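You operate a simulated robot arm through the tools that you are given. There is no shell and no other tool.

You run a simulated two-armed robot. Do the job below in one go: nothing can be reset, and whatever is moved stays where it is left.

Task
Set the blue cup stand on the grey mat and stand the hand microphone in it.
Fine: the microphone is in the mic case; shut the case and lock it again. Set down upright: what you pick out.

It is judged by the outcome, as a careful person would: the job done as asked, and still so three seconds after it is handed in. It fails if anything else is knocked over, pushed out of place, dropped, spilled or broken.

Robot
Two 7-joint arms with two-finger parallel grippers on one trunk that stands fixed in place. Base frame: the origin is at the foot of the trunk, x ahead of it, y to its left, z up. Units: mm, degrees, N and s.
The left shoulder is at [60, 143, 926], the right one opposite. With the tool pointing down near the work surface each hand reaches from about 320 to 740 mm from the base axis, measured 20 degrees to its own side. Payload 1.57 kg a hand.
Tool frame (each hand has its own): the origin (TCP) lies between the finger pads and is the grasp point; the fingertips stand 30 mm ahead of it; z points along the fingers, y is the line along which they close. Largest opening 110 mm; finger width 24, thickness 12; the body of the gripper, 48 by 112 mm, starts 78 mm behind the TCP.
Orientation is told as [roll, pitch, yaw] about the base's x, y, z axes, in that order, counted from this pose: with the fingers straight down and closing along the base's y, the tool's x points along the base's -x, its y along +y and its z along -z.

Tools
- The arms move only by the tool apply_moves. It takes "left_plan", "right_plan" or both (then of equal length, played together; a hand with none holds still); each is a list that holds one entry, the list of rows, each a list of 7 numbers: the shift along the base's x, y, z in units of 500 mm (1.0 is 500 mm), then the turn, a rotation vector about the base's x, y, z in units of 60 degrees (1.0 is 60 degrees), then the finger opening in mm, from 0 to 110. In form: [[[tx, ty, tz, wx, wy, wz, gripper], ...]]. A call has 1 to 20 rows; each row is the pose to reach, as a shift and turn from the pose commanded when the call began. A call with a number of a shift or a turn outside -1 to 1 is refused whole. Rows are played at 5 a second. More than 50 mm and 8.6 degrees between two rows, or a gripper value outside its range, and nothing of the call is played. A pose out of reach is approached as far as the arm can. The call stops where the force on the tool passes 40 N (or 10 N more than at its start, if that is more) or the arm is blocked; 0.2 s more then pass. Each finger travels about 45 mm/s and halts on what it meets, pressing with about 34 N; the grip force reading is that of the motor and also rises with nothing between the fingers. The clock runs only during rows and for 0.2 s after the last one: add rows that repeat a pose to give the fingers time. It gives the time, the measured TCP pose, the force on the tool (base axes), the opening and the grip force at its end, in the units of the frame above (readings bear some noise), with the torque about the TCP (base axes, N m) and any sound that the robot's microphone picked up.
- Cameras (640 x 400 px; columns grow to the right, rows downward): "scene" is now at [45.6, -3.7, 1531]; the picture's right is [-0.06, -1.00, 0.00], its down [-0.79, 0.04, -0.61] and it looks along [0.61, -0.04, -0.79] (base axes); focal length 351 px, centre (320, 200). "left" rides on the left gripper at [70, -16, -141] in its tool frame; the picture's right is [0.23, 0.97, 0.00], its down [-0.86, 0.20, -0.48] and it looks along [-0.47, 0.11, 0.88] (tool axes); focal length 222 px, centre (320, 200). "right" rides on the right gripper at [70, 16, -141] in its tool frame; the picture's right is [-0.23, 0.97, 0.00], its down [-0.85, -0.20, -0.48] and it looks along [-0.47, -0.11, 0.88] (tool axes); focal length 222 px, centre (320, 200).
- grab_frame(camera): a new picture of that camera. No time passes.
- lift_body(by): slides the trunk up (or, below 0, down) by that many mm; the arms and the scene camera ride with it, the base frame stays. It gives what a move gives, with no picture.
- head_to(pan, tilt): turns the head with the scene camera to pan (to the left, within 86 degrees either way) and tilt (down, from -29 to 69), counted from straight ahead of the robot. It gives what a move gives.
- point_at(camera, pixels): there is no depth. For up to 12 entries [column, row, z] of the newest picture of that camera ("zoom" is the newest enlarged one), the place [x, y] in the base frame at which the ray of that pixel passes the height z, good to about 2 mm. No time passes.
- close_up(camera, box): a new picture of the part [left, top, right, bottom] of that camera's present view, enlarged. No time passes.
- job_done(): hands the job in; it is judged then, once.

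Open the grippers and draw the arms clear of the work before you hand the job in, unless the task says otherwise.

The tools are called as a command line: name --argument value ..., lists and objects as JSON in quotes. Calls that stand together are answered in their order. apply_moves: Moves the arms, as the interface text tells. Its arguments: {"type":"object","properties":{"left_plan":{"type":"array","items":{"type":"array","items":{"type":"array","items":{"type":"number"}}}},"right_plan":{"type":"array","items":{"type":"array","items":{"type":"array","items":{"type":"number"}}}}},"required":[]} The other tools are called the same way: lift_body (by) slides the trunk up or down; head_to (pan, tilt) turns the head that bears the scene camera; grab_frame (camera) takes a picture; point_at (camera, pixels) gives the place at which the rays of pixels pass given heights; close_up (camera, box) takes an enlarged picture of a part of a camera's view; job_done () hands the job in.

At the start:

```text
t: 0.0
left_tool_pos: [440.1, 136.5, 1088.2]
left_tool_rot: [0.0, 0.0, 0.1]
left_contact_force: [-0.1, -0.7, -0.2]
left_ft_torque: [0.01, -0.02, -0.01]
left_width: 109.8
left_grasp_force: 0.0
right_tool_pos: [413.4, -206.2, 1032.2]
right_tool_rot: [-0.1, 0.0, 0.0]
right_contact_force: [1.1, 0.1, -0.4]
right_ft_torque: [0.01, -0.03, -0.01]
right_width: 109.9
right_grasp_force: 0.1
trunk travel left (down, up): [-525.0, 65.0]
head pan, tilt: [-3.2, 52.1]
```

scene: 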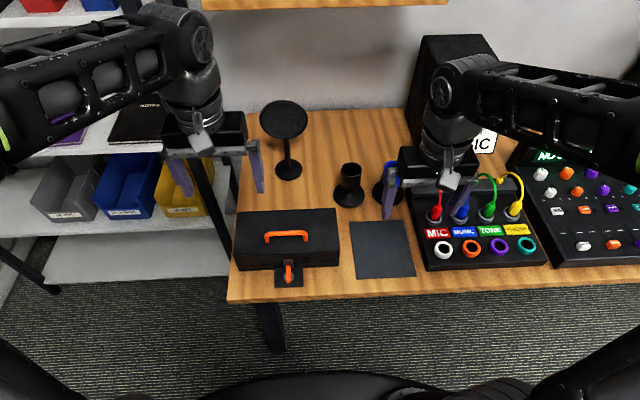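
right: 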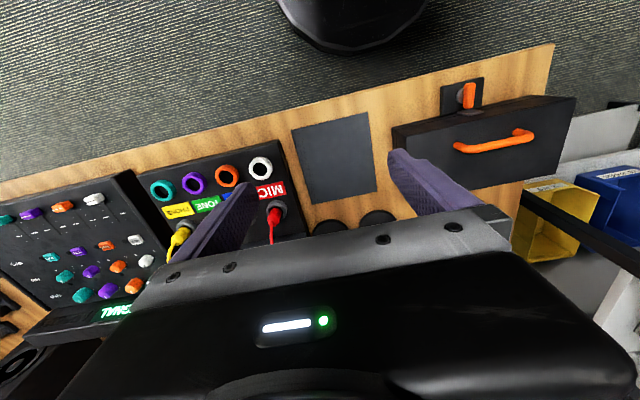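
left: 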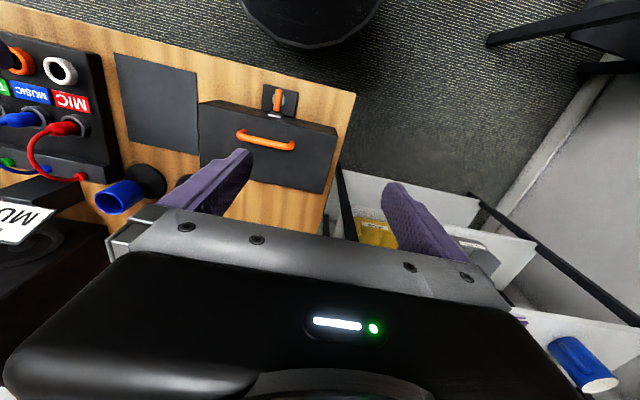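

I see the case at about (287,238) with an orange latch at (289,273), the grey mat at (382,249), a black stand at (350,185) and a blue one at (388,180), partly hidden. I'll look closer first.

close_up --camera "scene" --box '[220, 190, 350, 300]'

close_up --camera "scene" --box '[320, 140, 430, 290]'

close_up --camera "left" --box '[180, 60, 360, 200]'

close_up --camera "left" --box '[60, 130, 220, 240]'

```text
3.64 times, centred on (285, 245) of scene
```

zoom: 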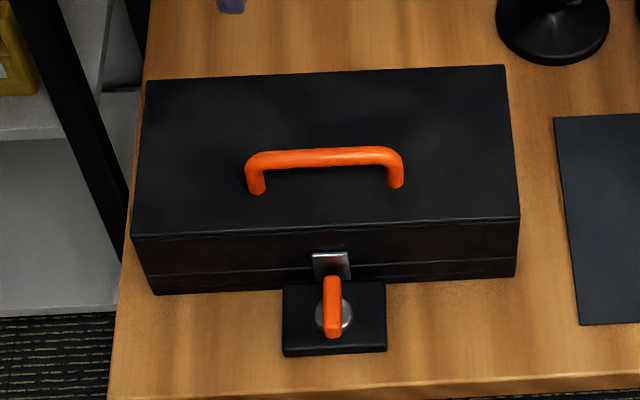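

```text
2.67 times, centred on (375, 215) of scene
```

zoom: 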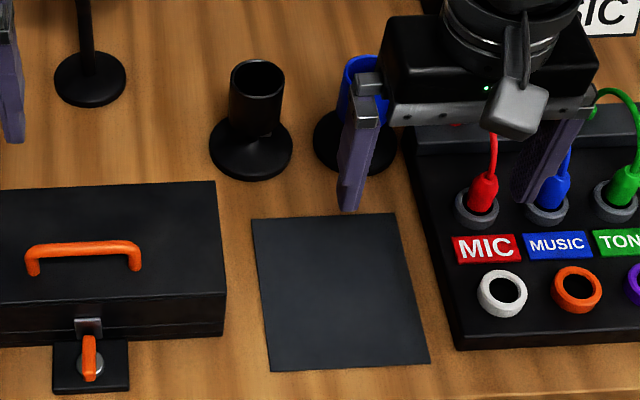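

```text
2.86 times, centred on (270, 130) of left
```

zoom: 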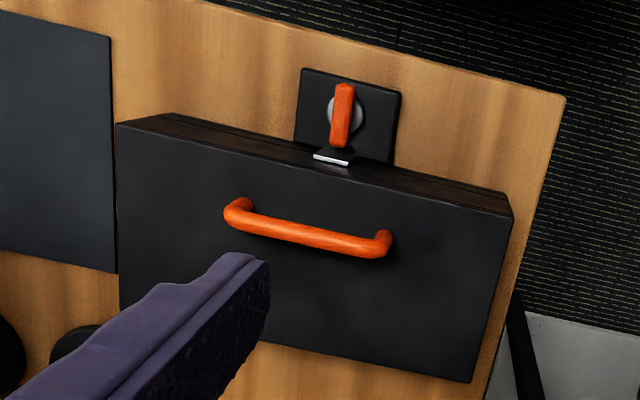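

```text
3.64 times, centred on (140, 185) of left
```

zoom: 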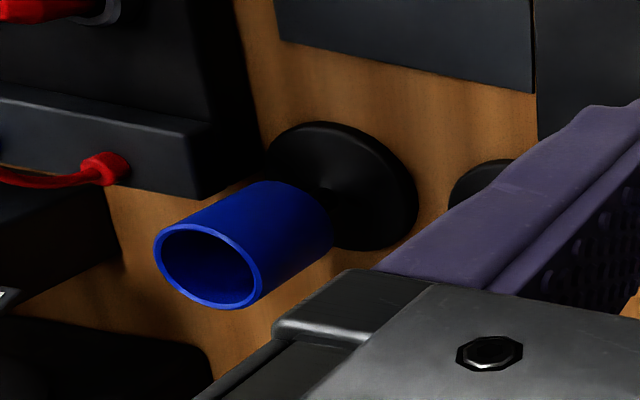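

I measure the table height by triangulating the same mat corners in the scene and left pictures.

point_at --camera "scene" --pixels '[[356.5, 279, 700], [356.5, 279, 750], [356.5, 279, 800], [415.7, 275.6, 700], [415.7, 275.6, 750], [415.7, 275.6, 800], [349.4, 222, 750], [402.6, 219.8, 750]]'

point_at --camera "left" --pixels '[[196, 72, 700], [196, 72, 750], [196, 72, 800], [115, 53, 700], [115, 53, 750], [115, 53, 800], [128, 143, 750]]'

```text
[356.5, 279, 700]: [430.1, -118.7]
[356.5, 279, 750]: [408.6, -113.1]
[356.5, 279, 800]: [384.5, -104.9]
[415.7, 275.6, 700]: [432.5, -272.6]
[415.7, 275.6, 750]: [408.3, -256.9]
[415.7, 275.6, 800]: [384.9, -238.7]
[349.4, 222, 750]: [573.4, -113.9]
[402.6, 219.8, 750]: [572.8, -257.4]
```

```text
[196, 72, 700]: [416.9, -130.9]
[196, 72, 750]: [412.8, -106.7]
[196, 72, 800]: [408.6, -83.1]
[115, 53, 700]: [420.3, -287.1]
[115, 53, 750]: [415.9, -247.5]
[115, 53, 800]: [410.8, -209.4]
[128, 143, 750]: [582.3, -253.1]
```

The mat lies near x 415–580, y −110 to −255, with the table at about z 735. I'll draw the right hand outwards so that the blue stand is fully in view.

apply_moves --right_plan '[[[0, -0.1, 0, 0, 0, 0, 110], [0, -0.2, 0, 0, 0, 0, 110], [0, -0.3, 0, 0, 0, 0, 110], [0, -0.4, 0.02, 0, 0, 0, 110]]]'

grab_frame --camera "scene"

grab_frame --camera "right"

```text
refused: row 4 steps farther than a row can; nothing moved
```

```text
taken
```

scene: 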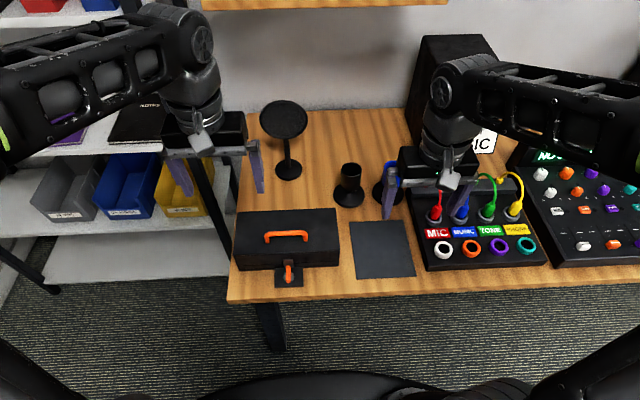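

```text
taken
```

right: 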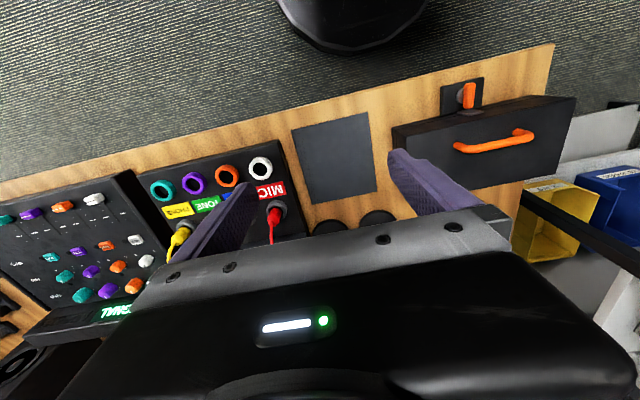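

The last row stepped just over 50 mm, so the call was refused. I repeat the sideways move with steps of 48 mm.

apply_moves --right_plan '[[[0, -0.09, 0, 0, 0, 0, 110], [0, -0.18, 0, 0, 0, 0, 110], [0, -0.27, 0, 0, 0, 0, 110], [0, -0.36, 0, 0, 0, 0, 110]]]'

grab_frame --camera "scene"

close_up --camera "scene" --box '[320, 140, 430, 290]'

```text
t: 1.0
left_tool_pos: [440.9, 135.8, 1087.0]
left_tool_rot: [-0.1, 0.2, -0.2]
left_contact_force: [0.5, 0.3, -0.3]
left_ft_torque: [0.03, -0.01, 0.0]
left_width: 110.1
left_grasp_force: 0.0
right_tool_pos: [414.0, -385.6, 1032.1]
right_tool_rot: [0.2, 0.0, 0.0]
right_contact_force: [0.6, -0.2, 0.0]
right_ft_torque: [-0.01, -0.06, -0.04]
right_width: 109.9
right_grasp_force: 0.0
trunk travel left (down, up): [-525.0, 65.0]
head pan, tilt: [-3.2, 52.1]
```

```text
taken
```

scene: 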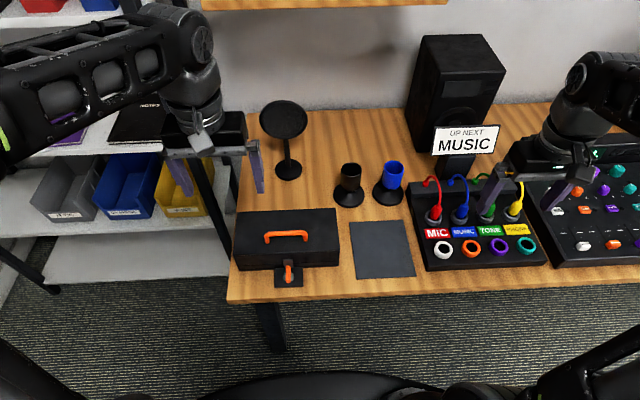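

```text
2.67 times, centred on (375, 215) of scene
```

zoom: 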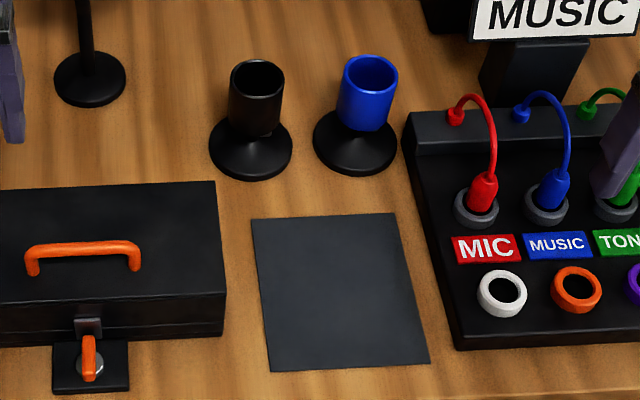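

Now the blue stand is in view: base disc around zoom (356,140), cup rim around (371,70). I measure base edges and rim, and the same for the case and latch.

point_at --camera "zoom" --pixels '[[313, 141, 740], [399, 141, 740], [356, 174, 737], [343, 75, 830], [398, 75, 830], [371, 90, 830], [371, 56, 830], [343, 75, 850], [398, 75, 850], [356, 112, 740]]'

close_up --camera "scene" --box '[220, 190, 350, 300]'

grab_frame --camera "left"

grab_frame --camera "right"

```text
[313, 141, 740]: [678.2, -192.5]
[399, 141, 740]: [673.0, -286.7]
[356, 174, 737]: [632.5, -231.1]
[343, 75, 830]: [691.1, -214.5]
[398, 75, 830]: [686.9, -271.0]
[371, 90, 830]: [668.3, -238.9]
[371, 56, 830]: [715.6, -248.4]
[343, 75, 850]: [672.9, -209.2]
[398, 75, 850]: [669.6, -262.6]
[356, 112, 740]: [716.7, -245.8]
```

```text
3.64 times, centred on (285, 245) of scene
```

zoom: 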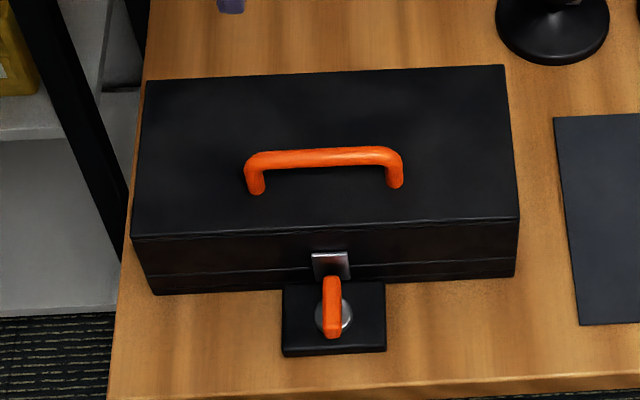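

```text
taken
```

left: 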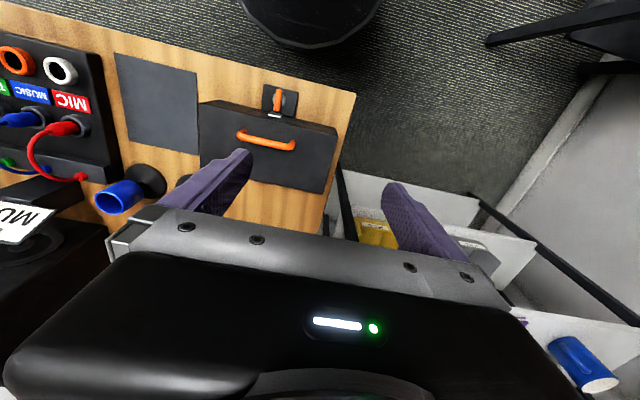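

```text
taken
```

right: 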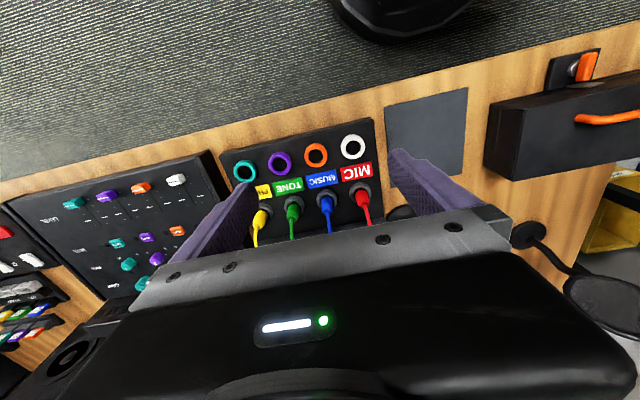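

I triangulate the case's lid top corners, handle and latch knob with both cameras.

point_at --camera "zoom" --pixels '[[520, 217, 780], [520, 217, 830], [131, 236, 780], [131, 236, 830], [146, 81, 800], [504, 65, 800], [154, 294, 735], [515, 276, 735], [332, 278, 760], [332, 337, 760], [332, 278, 790], [332, 337, 790]]'

point_at --camera "left" --pixels '[[198.6, 103.4, 780], [198.6, 103.4, 830], [337, 134.5, 780], [337, 134.5, 830], [323, 193.6, 800], [278, 90, 760], [278, 90, 790], [277, 111, 760], [277, 111, 790], [237, 133, 830], [294, 146, 830]]'

close_up --camera "left" --box '[180, 60, 360, 200]'

```text
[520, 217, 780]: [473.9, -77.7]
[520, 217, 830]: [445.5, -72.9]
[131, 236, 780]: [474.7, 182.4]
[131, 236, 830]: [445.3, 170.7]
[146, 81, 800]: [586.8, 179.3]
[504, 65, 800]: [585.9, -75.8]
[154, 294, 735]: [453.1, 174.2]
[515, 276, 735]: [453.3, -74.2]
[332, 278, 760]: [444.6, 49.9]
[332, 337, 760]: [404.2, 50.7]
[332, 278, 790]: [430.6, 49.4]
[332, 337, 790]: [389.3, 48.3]
```

```text
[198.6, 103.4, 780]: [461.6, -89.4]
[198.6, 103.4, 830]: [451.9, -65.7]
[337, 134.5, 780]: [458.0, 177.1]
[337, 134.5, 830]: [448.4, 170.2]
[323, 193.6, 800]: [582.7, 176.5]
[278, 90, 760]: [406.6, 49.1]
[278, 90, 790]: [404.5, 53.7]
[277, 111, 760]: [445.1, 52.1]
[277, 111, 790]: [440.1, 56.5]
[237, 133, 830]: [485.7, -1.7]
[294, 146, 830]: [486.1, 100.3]
```

```text
2.86 times, centred on (270, 130) of left
```

zoom: 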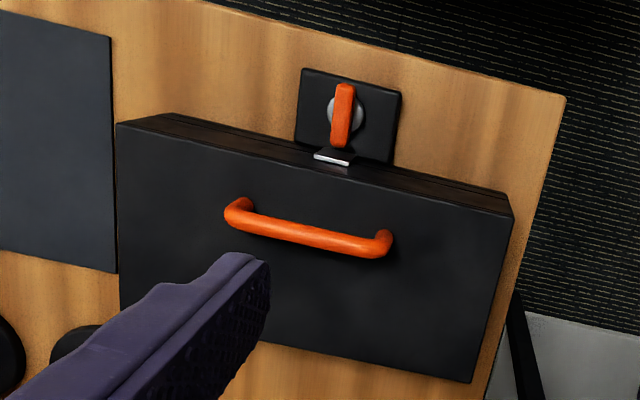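

Case: x 453–580, y −75 to 174, lid top z≈817; the latch lever lies along x at y≈50, z≈760. I now check the space round the blue stand, particularly the socket box's back corner, and the handle.

close_up --camera "scene" --box '[330, 140, 470, 240]'

close_up --camera "right" --box '[330, 80, 560, 260]'

```text
4.00 times, centred on (400, 190) of scene
```

zoom: 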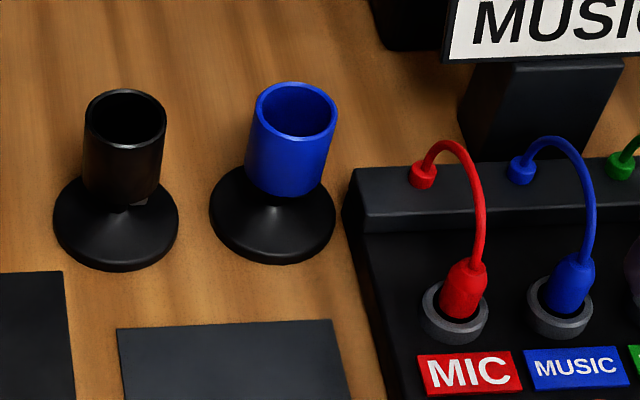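

```text
2.22 times, centred on (445, 170) of right
```

zoom: 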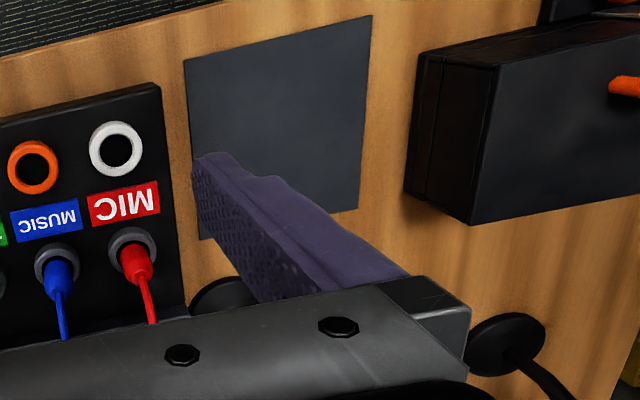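

I check where the socket box's back corner (zoom (367,170) and (347,212)) lies relative to the blue stand.

close_up --camera "scene" --box '[330, 140, 470, 240]'

point_at --camera "zoom" --pixels '[[355, 170, 770], [355, 170, 800], [345, 212, 735], [345, 212, 780], [340, 105, 845], [247, 105, 845], [293, 82, 845], [293, 138, 845], [273, 265, 737], [210, 210, 742], [336, 210, 742], [420, 165, 800]]'

```text
4.00 times, centred on (400, 190) of scene
```

zoom: 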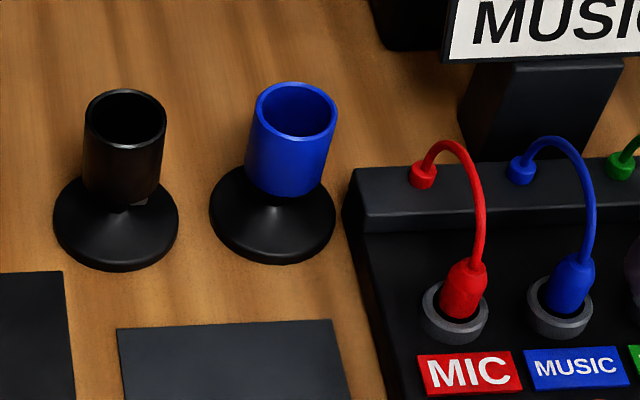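

```text
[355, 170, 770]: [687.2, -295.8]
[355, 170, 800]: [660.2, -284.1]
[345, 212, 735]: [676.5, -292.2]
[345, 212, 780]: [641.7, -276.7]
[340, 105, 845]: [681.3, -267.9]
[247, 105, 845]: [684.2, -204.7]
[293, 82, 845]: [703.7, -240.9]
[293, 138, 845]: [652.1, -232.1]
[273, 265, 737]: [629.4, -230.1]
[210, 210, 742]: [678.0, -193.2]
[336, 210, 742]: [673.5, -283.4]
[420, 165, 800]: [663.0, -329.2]
```

The blue cup's centre is about (676, −237), rim z≈845, about 58 mm wide; the socket box edge is at y≈−290. I bring the right hand over y −237 first, then forward above the stand at z 1000, narrowing the opening to 80 mm.

apply_moves --right_plan '[[[0, 0.075, 0, 0, 0, 0, 100], [0, 0.15, 0, 0, 0, 0, 90], [0, 0.225, 0, 0, 0, 0, 80], [0, 0.298, 0, 0, 0, 0, 80], [0.09, 0.298, -0.01, 0, 0, 0, 80], [0.18, 0.298, -0.02, 0, 0, 0, 80], [0.27, 0.298, -0.03, 0, 0, 0, 80], [0.36, 0.298, -0.04, 0, 0, 0, 80], [0.45, 0.298, -0.05, 0, 0, 0, 80], [0.524, 0.298, -0.064, 0, 0, 0, 80], [0.524, 0.298, -0.064, 0, 0, 0, 80]]]'

grab_frame --camera "right"

grab_frame --camera "scene"

```text
t: 3.4
left_tool_pos: [442.1, 137.0, 1087.3]
left_tool_rot: [0.0, 0.0, 0.0]
left_contact_force: [-0.1, -0.5, -0.4]
left_ft_torque: [0.02, -0.01, 0.01]
left_width: 110.0
left_grasp_force: 0.1
right_tool_pos: [638.1, -238.0, 1006.6]
right_tool_rot: [0.0, -0.1, 0.0]
right_contact_force: [0.3, -0.1, -0.4]
right_ft_torque: [-0.02, 0.0, 0.03]
right_width: 79.8
right_grasp_force: 0.2
right hand out of reach, approached as far as the arm can: row 10, 11
trunk travel left (down, up): [-525.0, 65.0]
head pan, tilt: [-3.2, 52.1]
```

```text
taken
```

right: 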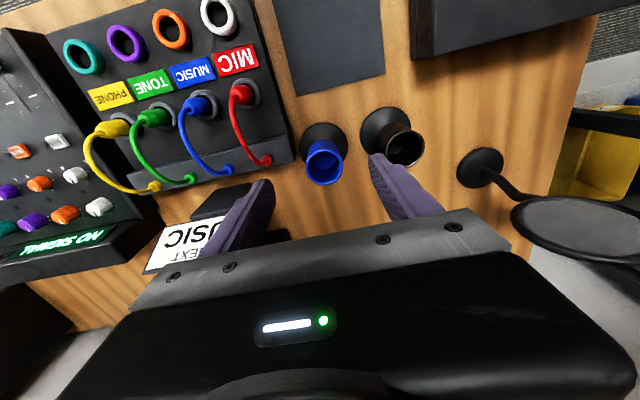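

```text
taken
```

scene: 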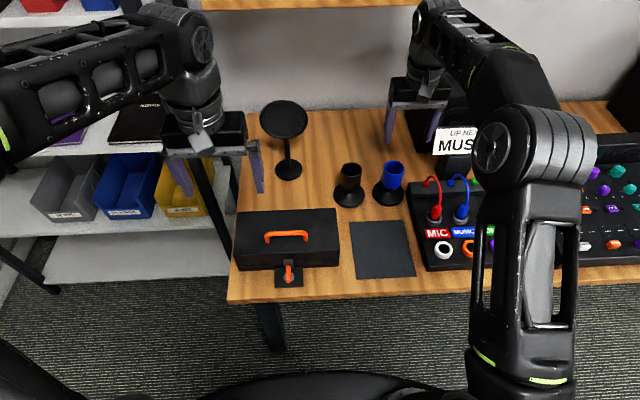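

The arm stopped at x 638 for lack of reach at this height; lower down it reaches farther. I go down 100 mm (fingertips staying above the rim) and read what is reached.

apply_moves --right_plan '[[[0, 0, -0.07, 0, 0, 0, 80], [0, 0, -0.14, 0, 0, 0, 80], [0, 0, -0.2, 0, 0, 0, 80], [0, 0, -0.2, 0, 0, 0, 80]]]'

grab_frame --camera "right"

```text
t: 4.4
left_tool_pos: [440.2, 137.9, 1087.6]
left_tool_rot: [0.1, 0.1, -0.1]
left_contact_force: [0.2, -0.2, -0.4]
left_ft_torque: [-0.03, 0.0, 0.01]
left_width: 109.9
left_grasp_force: 0.0
right_tool_pos: [638.6, -237.3, 907.6]
right_tool_rot: [0.0, 0.0, -0.1]
right_contact_force: [-0.7, -0.1, -0.6]
right_ft_torque: [-0.02, 0.03, -0.02]
right_width: 80.0
right_grasp_force: 0.1
trunk travel left (down, up): [-525.0, 65.0]
head pan, tilt: [-3.2, 52.1]
```

```text
taken
```

right: 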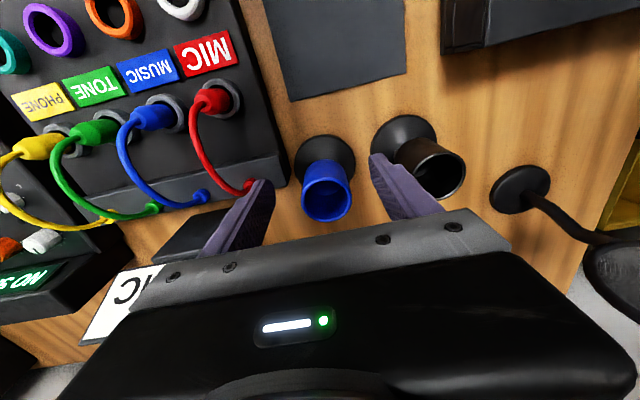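

The commanded pose now equals the reached one (638.6, −237, 908). I use the right camera's view of the blue rim (around (328,203)) to fix its position.

point_at --camera "right" --pixels '[[303, 200, 845], [353, 197, 845], [327, 186, 845], [328, 221, 845], [296, 160, 740], [354, 158, 740], [398, 175, 845], [466, 172, 845], [288, 180, 790]]'

close_up --camera "right" --box '[250, 110, 410, 240]'

```text
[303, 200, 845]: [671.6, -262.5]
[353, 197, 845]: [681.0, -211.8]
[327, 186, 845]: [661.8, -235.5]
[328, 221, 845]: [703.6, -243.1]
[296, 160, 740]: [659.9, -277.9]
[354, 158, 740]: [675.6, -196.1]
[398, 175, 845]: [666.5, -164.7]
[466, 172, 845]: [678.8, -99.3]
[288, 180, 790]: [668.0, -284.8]
```

```text
3.08 times, centred on (330, 175) of right
```

zoom: 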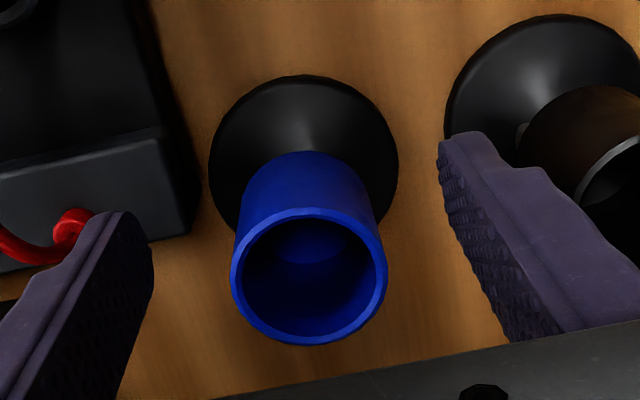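

I refine with the enlarged view: rim extremes (231,275), (387,270), (308,207), (312,345); base extremes (209,165), (398,165), (303,75).

point_at --camera "zoom" --pixels '[[231, 275, 835], [387, 270, 835], [308, 207, 835], [312, 345, 835], [209, 165, 738], [398, 165, 738], [303, 75, 738], [231, 275, 845], [387, 270, 845], [308, 207, 845], [312, 345, 845]]'

```text
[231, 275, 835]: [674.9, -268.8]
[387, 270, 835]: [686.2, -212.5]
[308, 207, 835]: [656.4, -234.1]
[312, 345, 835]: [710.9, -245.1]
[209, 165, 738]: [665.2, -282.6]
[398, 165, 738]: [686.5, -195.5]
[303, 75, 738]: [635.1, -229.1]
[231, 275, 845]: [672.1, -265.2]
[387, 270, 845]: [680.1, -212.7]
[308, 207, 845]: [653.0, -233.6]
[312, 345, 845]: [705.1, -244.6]
```

Cup centre is about (679, −239), rim z≈843. I move forward 40 mm at this height, check it, and then go down.

apply_moves --right_plan '[[[0.03, -0.001, -0.01, 0, 0, 0, 80], [0.06, -0.002, -0.02, 0, 0, 0, 80], [0.081, -0.003, -0.03, 0, 0, 0, 80], [0.081, -0.003, -0.03, 0, 0, 0, 80]]]'

close_up --camera "right" --box '[230, 90, 410, 240]'

grab_frame --camera "scene"

```text
t: 5.4
left_tool_pos: [440.0, 136.6, 1088.0]
left_tool_rot: [0.0, 0.0, -0.1]
left_contact_force: [-0.4, -0.2, 0.0]
left_ft_torque: [0.01, -0.01, 0.02]
left_width: 110.1
left_grasp_force: 0.1
right_tool_pos: [676.6, -237.7, 894.5]
right_tool_rot: [0.1, -0.1, 0.0]
right_contact_force: [-0.6, 0.5, -0.3]
right_ft_torque: [0.0, 0.0, -0.02]
right_width: 79.9
right_grasp_force: 0.2
trunk travel left (down, up): [-525.0, 65.0]
head pan, tilt: [-3.2, 52.1]
```

```text
2.67 times, centred on (320, 165) of right
```

zoom: 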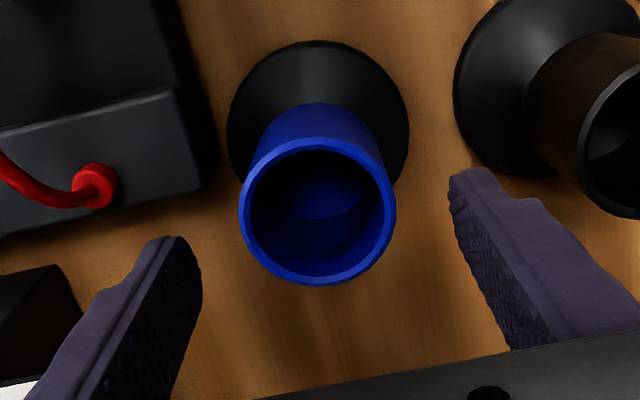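

```text
taken
```

scene: 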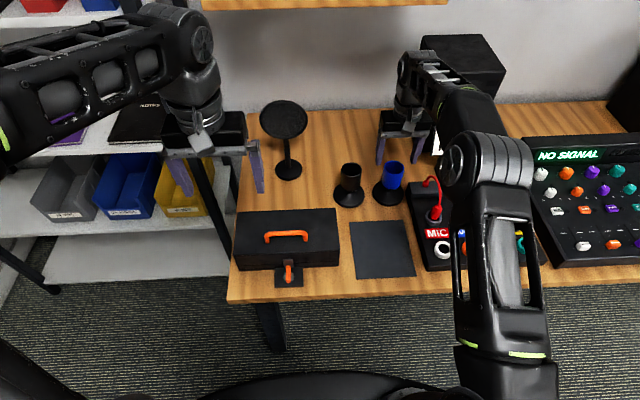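

I check the rim's centre against the tool in this view: the extremes are at (239,205), (394,215), (320,139), (312,286).

point_at --camera "zoom" --pixels '[[239, 205, 843], [394, 215, 843], [320, 139, 843], [312, 286, 843], [228, 125, 740], [409, 130, 740], [318, 40, 737], [207, 190, 790]]'

```text
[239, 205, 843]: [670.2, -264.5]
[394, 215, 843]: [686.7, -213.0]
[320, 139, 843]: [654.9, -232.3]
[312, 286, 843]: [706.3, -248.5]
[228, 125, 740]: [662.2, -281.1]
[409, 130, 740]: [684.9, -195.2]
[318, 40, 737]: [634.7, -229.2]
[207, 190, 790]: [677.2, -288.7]
```

Cup centre (680, −239) agrees with the hand's line. I lower by 60 mm and close on the cup.

apply_moves --right_plan '[[[0.002, -0.001, -0.04, 0, 0, 0, 80], [0.003, -0.002, -0.08, 0, 0, 0, 80], [0.004, -0.002, -0.122, 0, 0, 0, 80], [0.004, -0.002, -0.122, 0, 0, 0, 80], [0.004, -0.002, -0.122, 0, 0, 0, 70], [0.004, -0.002, -0.122, 0, 0, 0, 60], [0.004, -0.002, -0.122, 0, 0, 0, 50], [0.004, -0.002, -0.122, 0, 0, 0, 40], [0.004, -0.002, -0.122, 0, 0, 0, 40]]]'

grab_frame --camera "right"

close_up --camera "scene" --box '[330, 100, 470, 220]'

```text
t: 7.4
left_tool_pos: [440.4, 136.5, 1088.0]
left_tool_rot: [0.0, 0.0, 0.0]
left_contact_force: [0.0, 0.0, 0.2]
left_ft_torque: [-0.02, 0.02, -0.03]
left_width: 109.9
left_grasp_force: 0.0
right_tool_pos: [678.6, -239.0, 832.1]
right_tool_rot: [0.0, 0.0, -0.1]
right_contact_force: [-1.0, -1.8, -0.1]
right_ft_torque: [-0.02, -0.03, -0.06]
right_width: 54.6
right_grasp_force: 34.0
trunk travel left (down, up): [-525.0, 65.0]
head pan, tilt: [-3.2, 52.1]
```

```text
taken
```

right: 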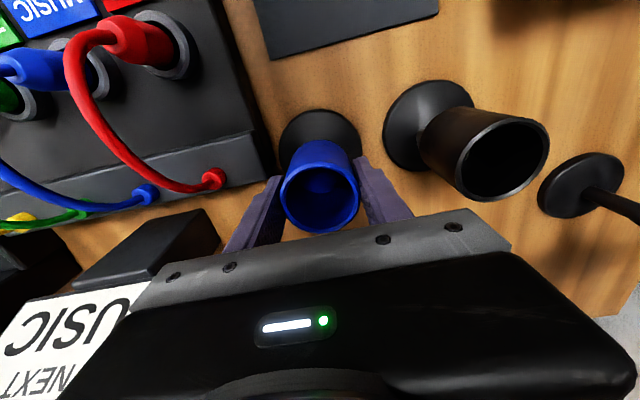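

```text
3.33 times, centred on (400, 160) of scene
```

zoom: 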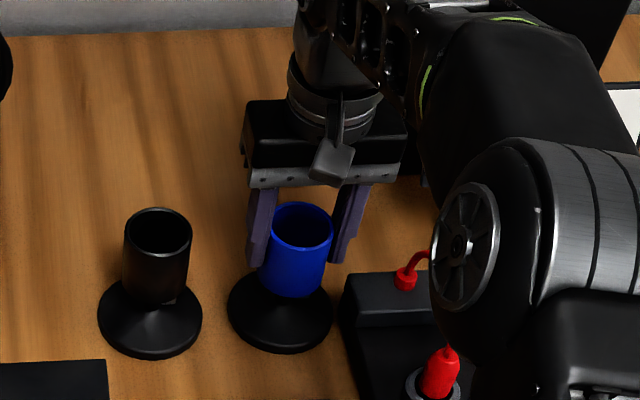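

The cup is held (54.6 mm, 34 N). I lift it 60 mm, draw it back over x 498 and then across to y −188, the mat's centre.

apply_moves --right_plan '[[[0, 0, 0.03, 0, 0, 0, 40], [0, 0, 0.08, 0, 0, 0, 40], [0, 0, 0.13, 0, 0, 0, 40], [-0.07, 0, 0.14, 0, 0, 0, 40], [-0.15, 0.01, 0.14, 0, 0, 0, 40], [-0.23, 0.04, 0.14, 0, 0, 0, 40], [-0.31, 0.08, 0.14, 0, 0, 0, 40], [-0.36, 0.1, 0.14, 0, 0, 0, 40], [-0.362, 0.102, 0.14, 0, 0, 0, 40], [-0.362, 0.102, 0.14, 0, 0, 0, 40]]]'

grab_frame --camera "right"

grab_frame --camera "scene"

```text
t: 9.6
left_tool_pos: [440.6, 136.0, 1087.9]
left_tool_rot: [0.1, 0.0, -0.1]
left_contact_force: [0.0, -0.7, 0.1]
left_ft_torque: [0.01, -0.03, 0.01]
left_width: 110.0
left_grasp_force: 0.0
right_tool_pos: [498.0, -185.9, 903.0]
right_tool_rot: [0.0, 0.0, -0.1]
right_contact_force: [-0.8, 0.1, -5.1]
right_ft_torque: [0.01, -0.01, -0.01]
right_width: 54.6
right_grasp_force: 34.5
trunk travel left (down, up): [-525.0, 65.0]
head pan, tilt: [-3.2, 52.1]
```

```text
taken
```

right: 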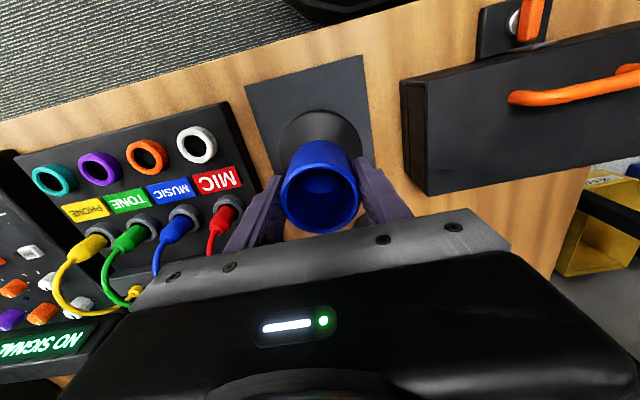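

```text
taken
```

scene: 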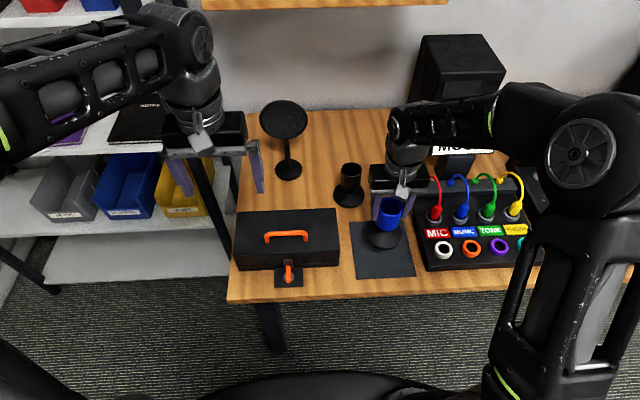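

The stand is held over the mat. I confirm the mat's corners from this view before lowering.

point_at --camera "right" --pixels '[[245, 86, 736], [362, 56, 736], [373, 155, 736], [272, 172, 736]]'

point_at --camera "scene" --pixels '[[356.5, 279, 736], [415.7, 275.6, 736], [349.4, 222, 736], [402.6, 219.8, 736]]'

```text
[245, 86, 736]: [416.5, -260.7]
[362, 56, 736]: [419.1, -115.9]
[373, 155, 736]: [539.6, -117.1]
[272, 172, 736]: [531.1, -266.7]
```

```text
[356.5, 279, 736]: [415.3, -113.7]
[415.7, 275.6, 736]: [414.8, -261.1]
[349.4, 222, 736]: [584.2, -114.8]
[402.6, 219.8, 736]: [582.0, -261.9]
```

The mat centre is (499, −188), right under the stand. I lower 60 mm, then in small steps until contact.

apply_moves --right_plan '[[[0.001, -0.003, -0.05, 0, 0, 0, 40], [0.001, -0.004, -0.1, 0, 0, 0, 40], [0.001, -0.004, -0.124, 0, 0, 0, 40], [0.001, -0.004, -0.13, 0, 0, 0, 40], [0.001, -0.004, -0.134, 0, 0, 0, 40], [0.001, -0.004, -0.134, 0, 0, 0, 40]]]'

close_up --camera "scene" --box '[320, 180, 450, 290]'

```text
t: 11.0
left_tool_pos: [440.5, 137.0, 1087.6]
left_tool_rot: [-0.1, 0.0, -0.2]
left_contact_force: [-1.1, 0.6, -0.3]
left_ft_torque: [0.02, -0.04, -0.01]
left_width: 109.8
left_grasp_force: 0.1
right_tool_pos: [498.9, -188.8, 835.0]
right_tool_rot: [0.0, 0.1, 0.0]
right_contact_force: [0.2, -0.5, -1.3]
right_ft_torque: [-0.15, 0.01, 0.0]
right_width: 54.7
right_grasp_force: 34.1
trunk travel left (down, up): [-525.0, 65.0]
head pan, tilt: [-3.2, 52.1]
```

```text
3.64 times, centred on (385, 235) of scene
```

zoom: 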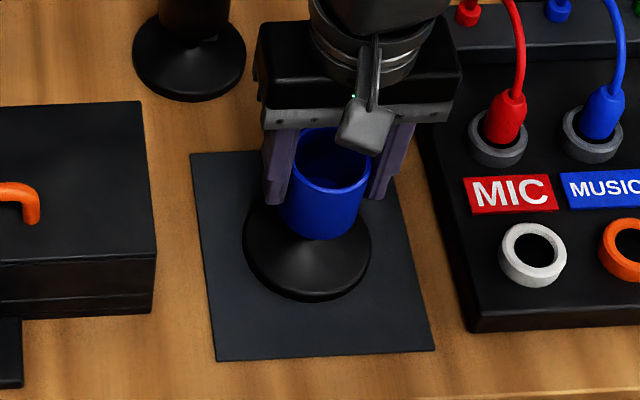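

The load fell from 5 to 1.3 N, so the base touches the mat. I lower 1–2 mm more and then open to 80 mm.

apply_moves --right_plan '[[[0, 0, -0.002, 0, 0, 0, 40], [0, 0, -0.003, 0, 0, 0, 40]]]'

```text
t: 11.6
left_tool_pos: [439.3, 136.0, 1088.2]
left_tool_rot: [0.0, 0.1, -0.1]
left_contact_force: [0.0, 0.9, 0.3]
left_ft_torque: [-0.02, 0.01, 0.03]
left_width: 110.1
left_grasp_force: 0.1
right_tool_pos: [499.5, -190.4, 835.4]
right_tool_rot: [0.1, -0.1, 0.0]
right_contact_force: [0.8, -2.0, 12.0]
right_ft_torque: [-0.18, 0.66, 0.04]
right_width: 54.7
right_grasp_force: 34.6
trunk travel left (down, up): [-525.0, 65.0]
head pan, tilt: [-3.2, 52.1]
```

It is pressed firmly on the mat (12 N up). I open the fingers slowly to 80 mm and rise straight up 100 mm.

apply_moves --right_plan '[[[0, 0, 0.002, 0, 0, 0, 54], [0, 0, 0.003, 0, 0, 0, 60], [0, 0, 0.003, 0, 0, 0, 70], [0, 0, 0.003, 0, 0, 0, 80], [0, 0, 0.003, 0, 0, 0, 80], [0, 0, 0.04, 0, 0, 0, 80], [0, 0, 0.12, 0, 0, 0, 80], [0, 0, 0.2, 0, 0, 0, 80], [0, 0, 0.28, 0, 0, 0, 80], [0, 0, 0.28, 0, 0, 0, 80]]]'

grab_frame --camera "right"

close_up --camera "scene" --box '[320, 180, 450, 290]'

```text
t: 13.8
left_tool_pos: [440.1, 136.9, 1088.1]
left_tool_rot: [-0.1, 0.0, 0.0]
left_contact_force: [-0.1, -0.5, 0.1]
left_ft_torque: [-0.01, 0.0, -0.01]
left_width: 110.0
left_grasp_force: 0.1
right_tool_pos: [498.4, -190.4, 973.1]
right_tool_rot: [0.0, 0.0, 0.1]
right_contact_force: [-0.1, 0.1, -0.8]
right_ft_torque: [-0.02, -0.02, -0.03]
right_width: 80.0
right_grasp_force: 0.1
trunk travel left (down, up): [-525.0, 65.0]
head pan, tilt: [-3.2, 52.1]
```

```text
taken
```

right: 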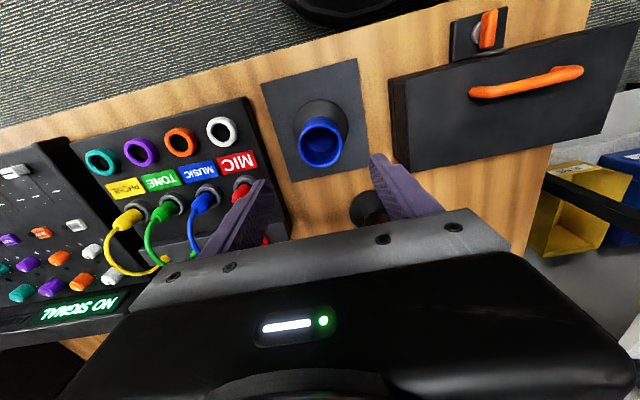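

```text
3.64 times, centred on (385, 235) of scene
```

zoom: 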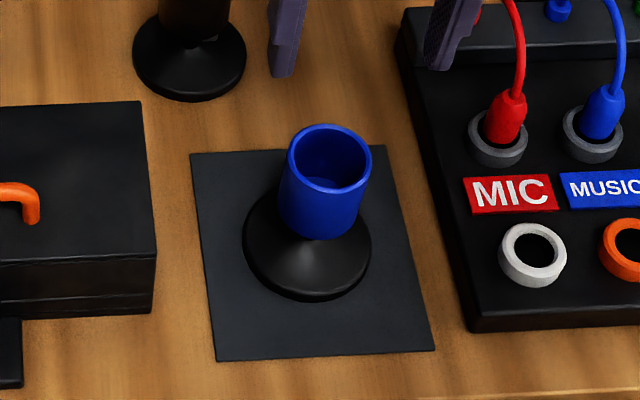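

The stand is upright on the mat. I park the right hand outwards and bring the left hand over the latch (420, 50), for a close look.

apply_moves --right_plan '[[[0, -0.06, 0.03, 0, 0, 0, 80], [0, -0.14, 0.05, 0, 0, 0, 80], [-0.02, -0.22, 0.07, 0, 0, 0, 80], [-0.04, -0.3, 0.09, 0, 0, 0, 80], [-0.06, -0.38, 0.11, 0, 0, 0, 80], [-0.06, -0.38, 0.11, 0, 0, 0, 80]]]' --left_plan '[[[-0.01, -0.04, -0.05, 0, 0, 0, 90], [-0.02, -0.08, -0.11, 0, 0, 0, 70], [-0.03, -0.12, -0.17, 0, 0, 0, 60], [-0.04, -0.16, -0.23, 0, 0, 0, 50], [-0.042, -0.172, -0.3, 0, 0, 0, 50], [-0.042, -0.172, -0.3, 0, 0, 0, 50]]]'

grab_frame --camera "left"

grab_frame --camera "scene"

```text
t: 15.2
left_tool_pos: [419.7, 50.7, 940.5]
left_tool_rot: [0.0, 0.0, 0.0]
left_contact_force: [-0.2, 0.1, 0.1]
left_ft_torque: [0.0, 0.01, 0.02]
left_width: 50.1
left_grasp_force: 0.1
right_tool_pos: [469.3, -378.9, 1028.5]
right_tool_rot: [0.0, 0.0, 0.0]
right_contact_force: [1.2, 0.1, -0.1]
right_ft_torque: [-0.03, 0.0, 0.01]
right_width: 80.1
right_grasp_force: 0.1
trunk travel left (down, up): [-525.0, 65.0]
head pan, tilt: [-3.2, 52.1]
```

```text
taken
```

left: 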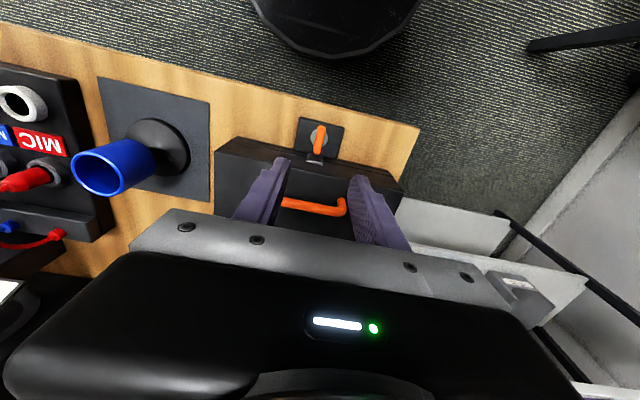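

```text
taken
```

scene: 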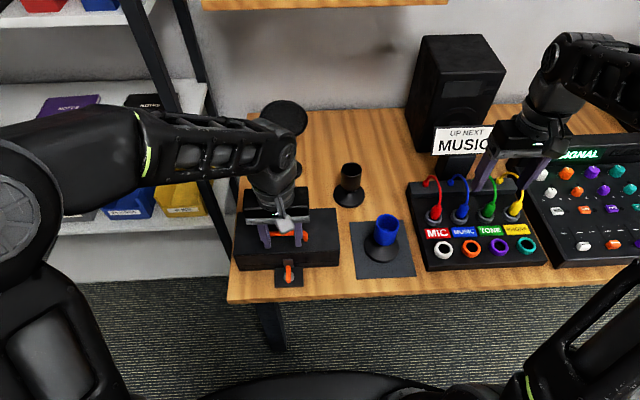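

The latch is visible in the left picture at (320,142). I enlarge it in both views and measure.

close_up --camera "left" --box '[270, 100, 370, 170]'

point_at --camera "left" --pixels '[[299, 118, 745], [344, 126, 745], [339, 166, 745], [296, 156, 745]]'

close_up --camera "scene" --box '[260, 220, 330, 295]'

```text
5.71 times, centred on (320, 135) of left
```

zoom: 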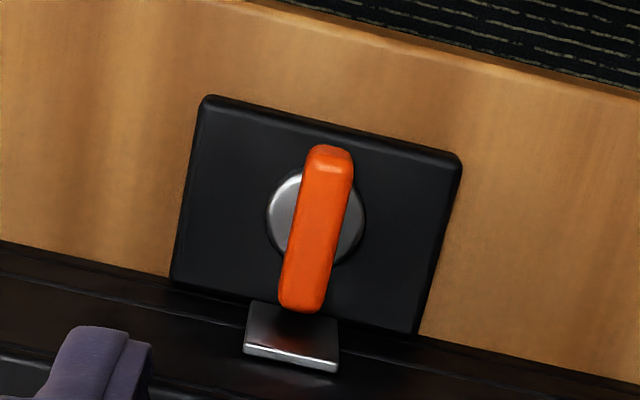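

```text
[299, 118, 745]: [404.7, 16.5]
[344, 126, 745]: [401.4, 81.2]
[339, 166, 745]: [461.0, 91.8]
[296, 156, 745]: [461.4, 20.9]
```

```text
5.33 times, centred on (295, 258) of scene
```

zoom: 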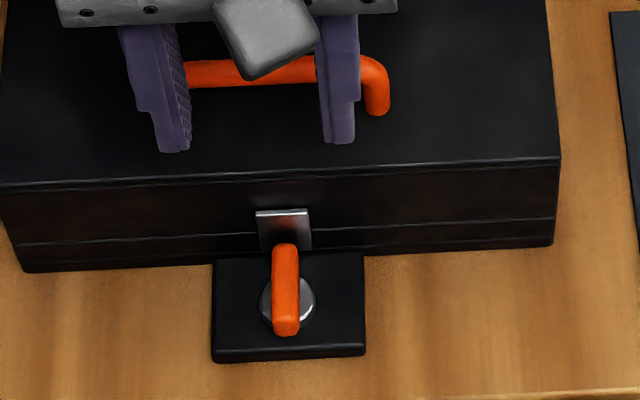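

I triangulate the lever: first the scene zoom (far end (286,246), near end (286,320 top edge)), then the left zoom.

point_at --camera "zoom" --pixels '[[272, 248, 765], [298, 248, 765], [272, 322, 765], [300, 322, 765], [286, 246, 755], [286, 320, 755], [262, 300, 745], [316, 300, 745], [211, 350, 740], [365, 345, 740], [285, 335, 755], [285, 210, 780]]'

close_up --camera "left" --box '[270, 100, 370, 170]'

point_at --camera "zoom" --pixels '[[328, 148, 765], [302, 308, 765], [328, 148, 755], [302, 308, 755], [328, 148, 775], [302, 308, 775], [268, 212, 747], [365, 222, 747], [322, 168, 747], [293, 362, 765], [293, 305, 765], [291, 355, 780]]'

```text
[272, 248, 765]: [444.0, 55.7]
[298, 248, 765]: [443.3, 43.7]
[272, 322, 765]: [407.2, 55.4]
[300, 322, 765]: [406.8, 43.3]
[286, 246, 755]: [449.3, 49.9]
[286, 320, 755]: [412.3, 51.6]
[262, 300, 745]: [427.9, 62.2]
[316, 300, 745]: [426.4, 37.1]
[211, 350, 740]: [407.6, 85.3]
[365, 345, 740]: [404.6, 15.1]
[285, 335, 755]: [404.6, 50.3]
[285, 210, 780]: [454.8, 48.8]
```

```text
5.71 times, centred on (320, 135) of left
```

zoom: 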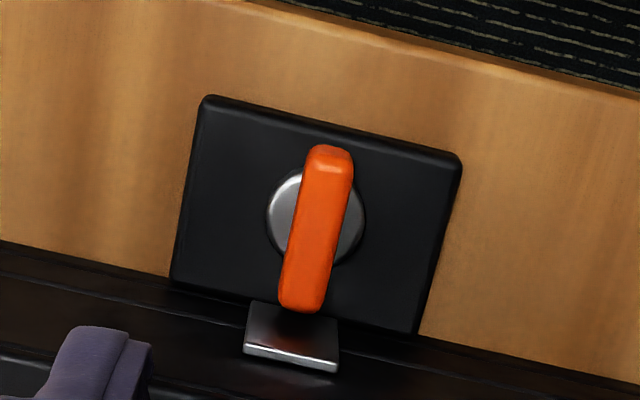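

```text
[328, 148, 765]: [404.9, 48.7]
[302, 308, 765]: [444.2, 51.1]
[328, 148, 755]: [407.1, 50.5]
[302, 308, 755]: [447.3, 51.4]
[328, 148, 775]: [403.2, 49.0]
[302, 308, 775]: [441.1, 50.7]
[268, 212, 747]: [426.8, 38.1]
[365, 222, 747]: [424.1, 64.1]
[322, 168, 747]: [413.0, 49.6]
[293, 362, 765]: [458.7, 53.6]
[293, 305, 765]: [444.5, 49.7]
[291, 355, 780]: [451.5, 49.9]
```

The lever is centred at (425, 50), 40 mm long along x, 12 mm wide, top z≈765. I lower the left hand to z 830 above it with the fingers 40 mm open and look again.

apply_moves --left_plan '[[[0.005, -0.001, -0.06, 0, 0, 0, 40], [0.01, -0.001, -0.13, 0, 0, 0, 40], [0.011, -0.001, -0.2, 0, 0, 0, 40], [0.011, -0.001, -0.22, 0, 0, 0, 40], [0.011, -0.001, -0.22, 0, 0, 0, 40]]]'

grab_frame --camera "left"

close_up --camera "scene" --box '[240, 190, 350, 295]'

```text
t: 16.4
left_tool_pos: [423.3, 49.3, 826.8]
left_tool_rot: [0.0, -0.1, -0.1]
left_contact_force: [-0.4, 0.3, -0.5]
left_ft_torque: [0.0, 0.01, -0.03]
left_width: 39.9
left_grasp_force: 0.0
right_tool_pos: [468.4, -379.4, 1029.0]
right_tool_rot: [0.0, 0.0, 0.0]
right_contact_force: [0.0, -0.2, 0.0]
right_ft_torque: [0.0, -0.01, 0.01]
right_width: 79.8
right_grasp_force: 0.0
trunk travel left (down, up): [-525.0, 65.0]
head pan, tilt: [-3.2, 52.1]
```

```text
taken
```

left: 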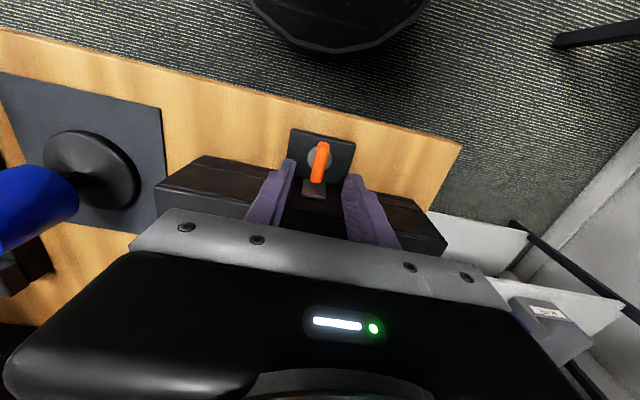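

```text
3.81 times, centred on (295, 242) of scene
```

zoom: 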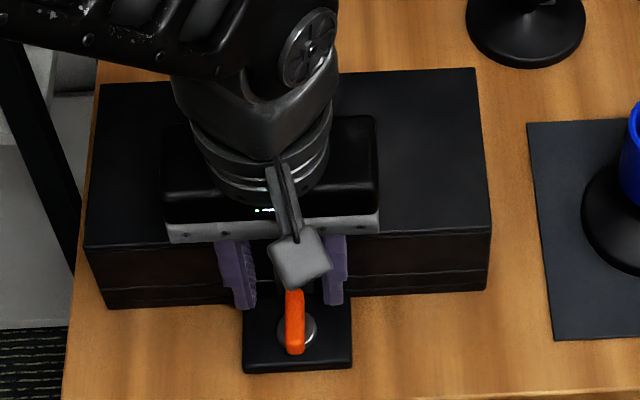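

I check the lever once more from this closer left view before going down.

close_up --camera "left" --box '[270, 110, 370, 210]'

```text
4.00 times, centred on (320, 160) of left
```

zoom: 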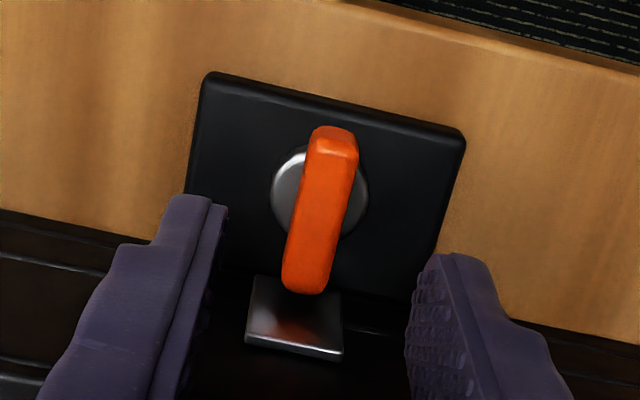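

point_at --camera "zoom" --pixels '[[334, 135, 765], [305, 288, 765], [310, 210, 765], [353, 215, 765], [271, 185, 748], [368, 195, 748], [318, 145, 748], [295, 345, 765], [295, 275, 765]]'

```text
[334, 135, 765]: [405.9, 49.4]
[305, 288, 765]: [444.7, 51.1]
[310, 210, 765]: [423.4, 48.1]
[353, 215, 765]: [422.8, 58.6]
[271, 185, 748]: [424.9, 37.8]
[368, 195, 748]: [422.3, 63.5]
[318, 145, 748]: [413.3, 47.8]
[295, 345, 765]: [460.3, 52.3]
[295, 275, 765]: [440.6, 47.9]
```

Lever centre (425, 50.5). I go down to TCP z≈784 (tips about 754) and close on the lever.

apply_moves --left_plan '[[[0.001, 0.001, -0.03, 0, 0, 0, 40], [0.002, 0.002, -0.06, 0, 0, 0, 40], [0.002, 0.002, -0.088, 0, 0, 0, 40], [0.002, 0.002, -0.088, 0, 0, 0, 40]]]'

close_up --camera "left" --box '[270, 110, 370, 210]'

close_up --camera "scene" --box '[240, 190, 350, 295]'

```text
t: 17.4
left_tool_pos: [425.7, 50.9, 783.2]
left_tool_rot: [0.1, 0.1, 0.0]
left_contact_force: [-0.4, 0.0, -0.1]
left_ft_torque: [-0.01, 0.02, 0.04]
left_width: 40.0
left_grasp_force: 0.1
right_tool_pos: [468.7, -379.7, 1027.6]
right_tool_rot: [0.0, 0.0, 0.0]
right_contact_force: [0.0, 0.5, -0.5]
right_ft_torque: [-0.02, 0.01, -0.03]
right_width: 80.4
right_grasp_force: 0.0
trunk travel left (down, up): [-525.0, 65.0]
head pan, tilt: [-3.2, 52.1]
```

```text
4.00 times, centred on (320, 160) of left
```

zoom: 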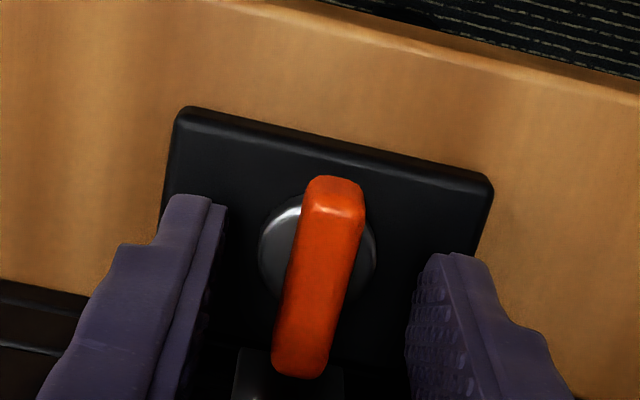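

```text
3.81 times, centred on (295, 242) of scene
```

zoom: 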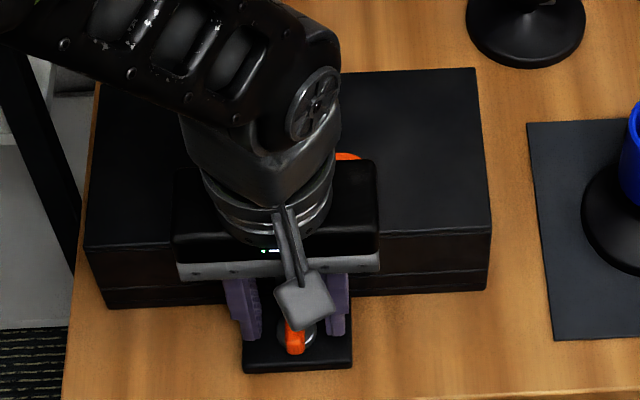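

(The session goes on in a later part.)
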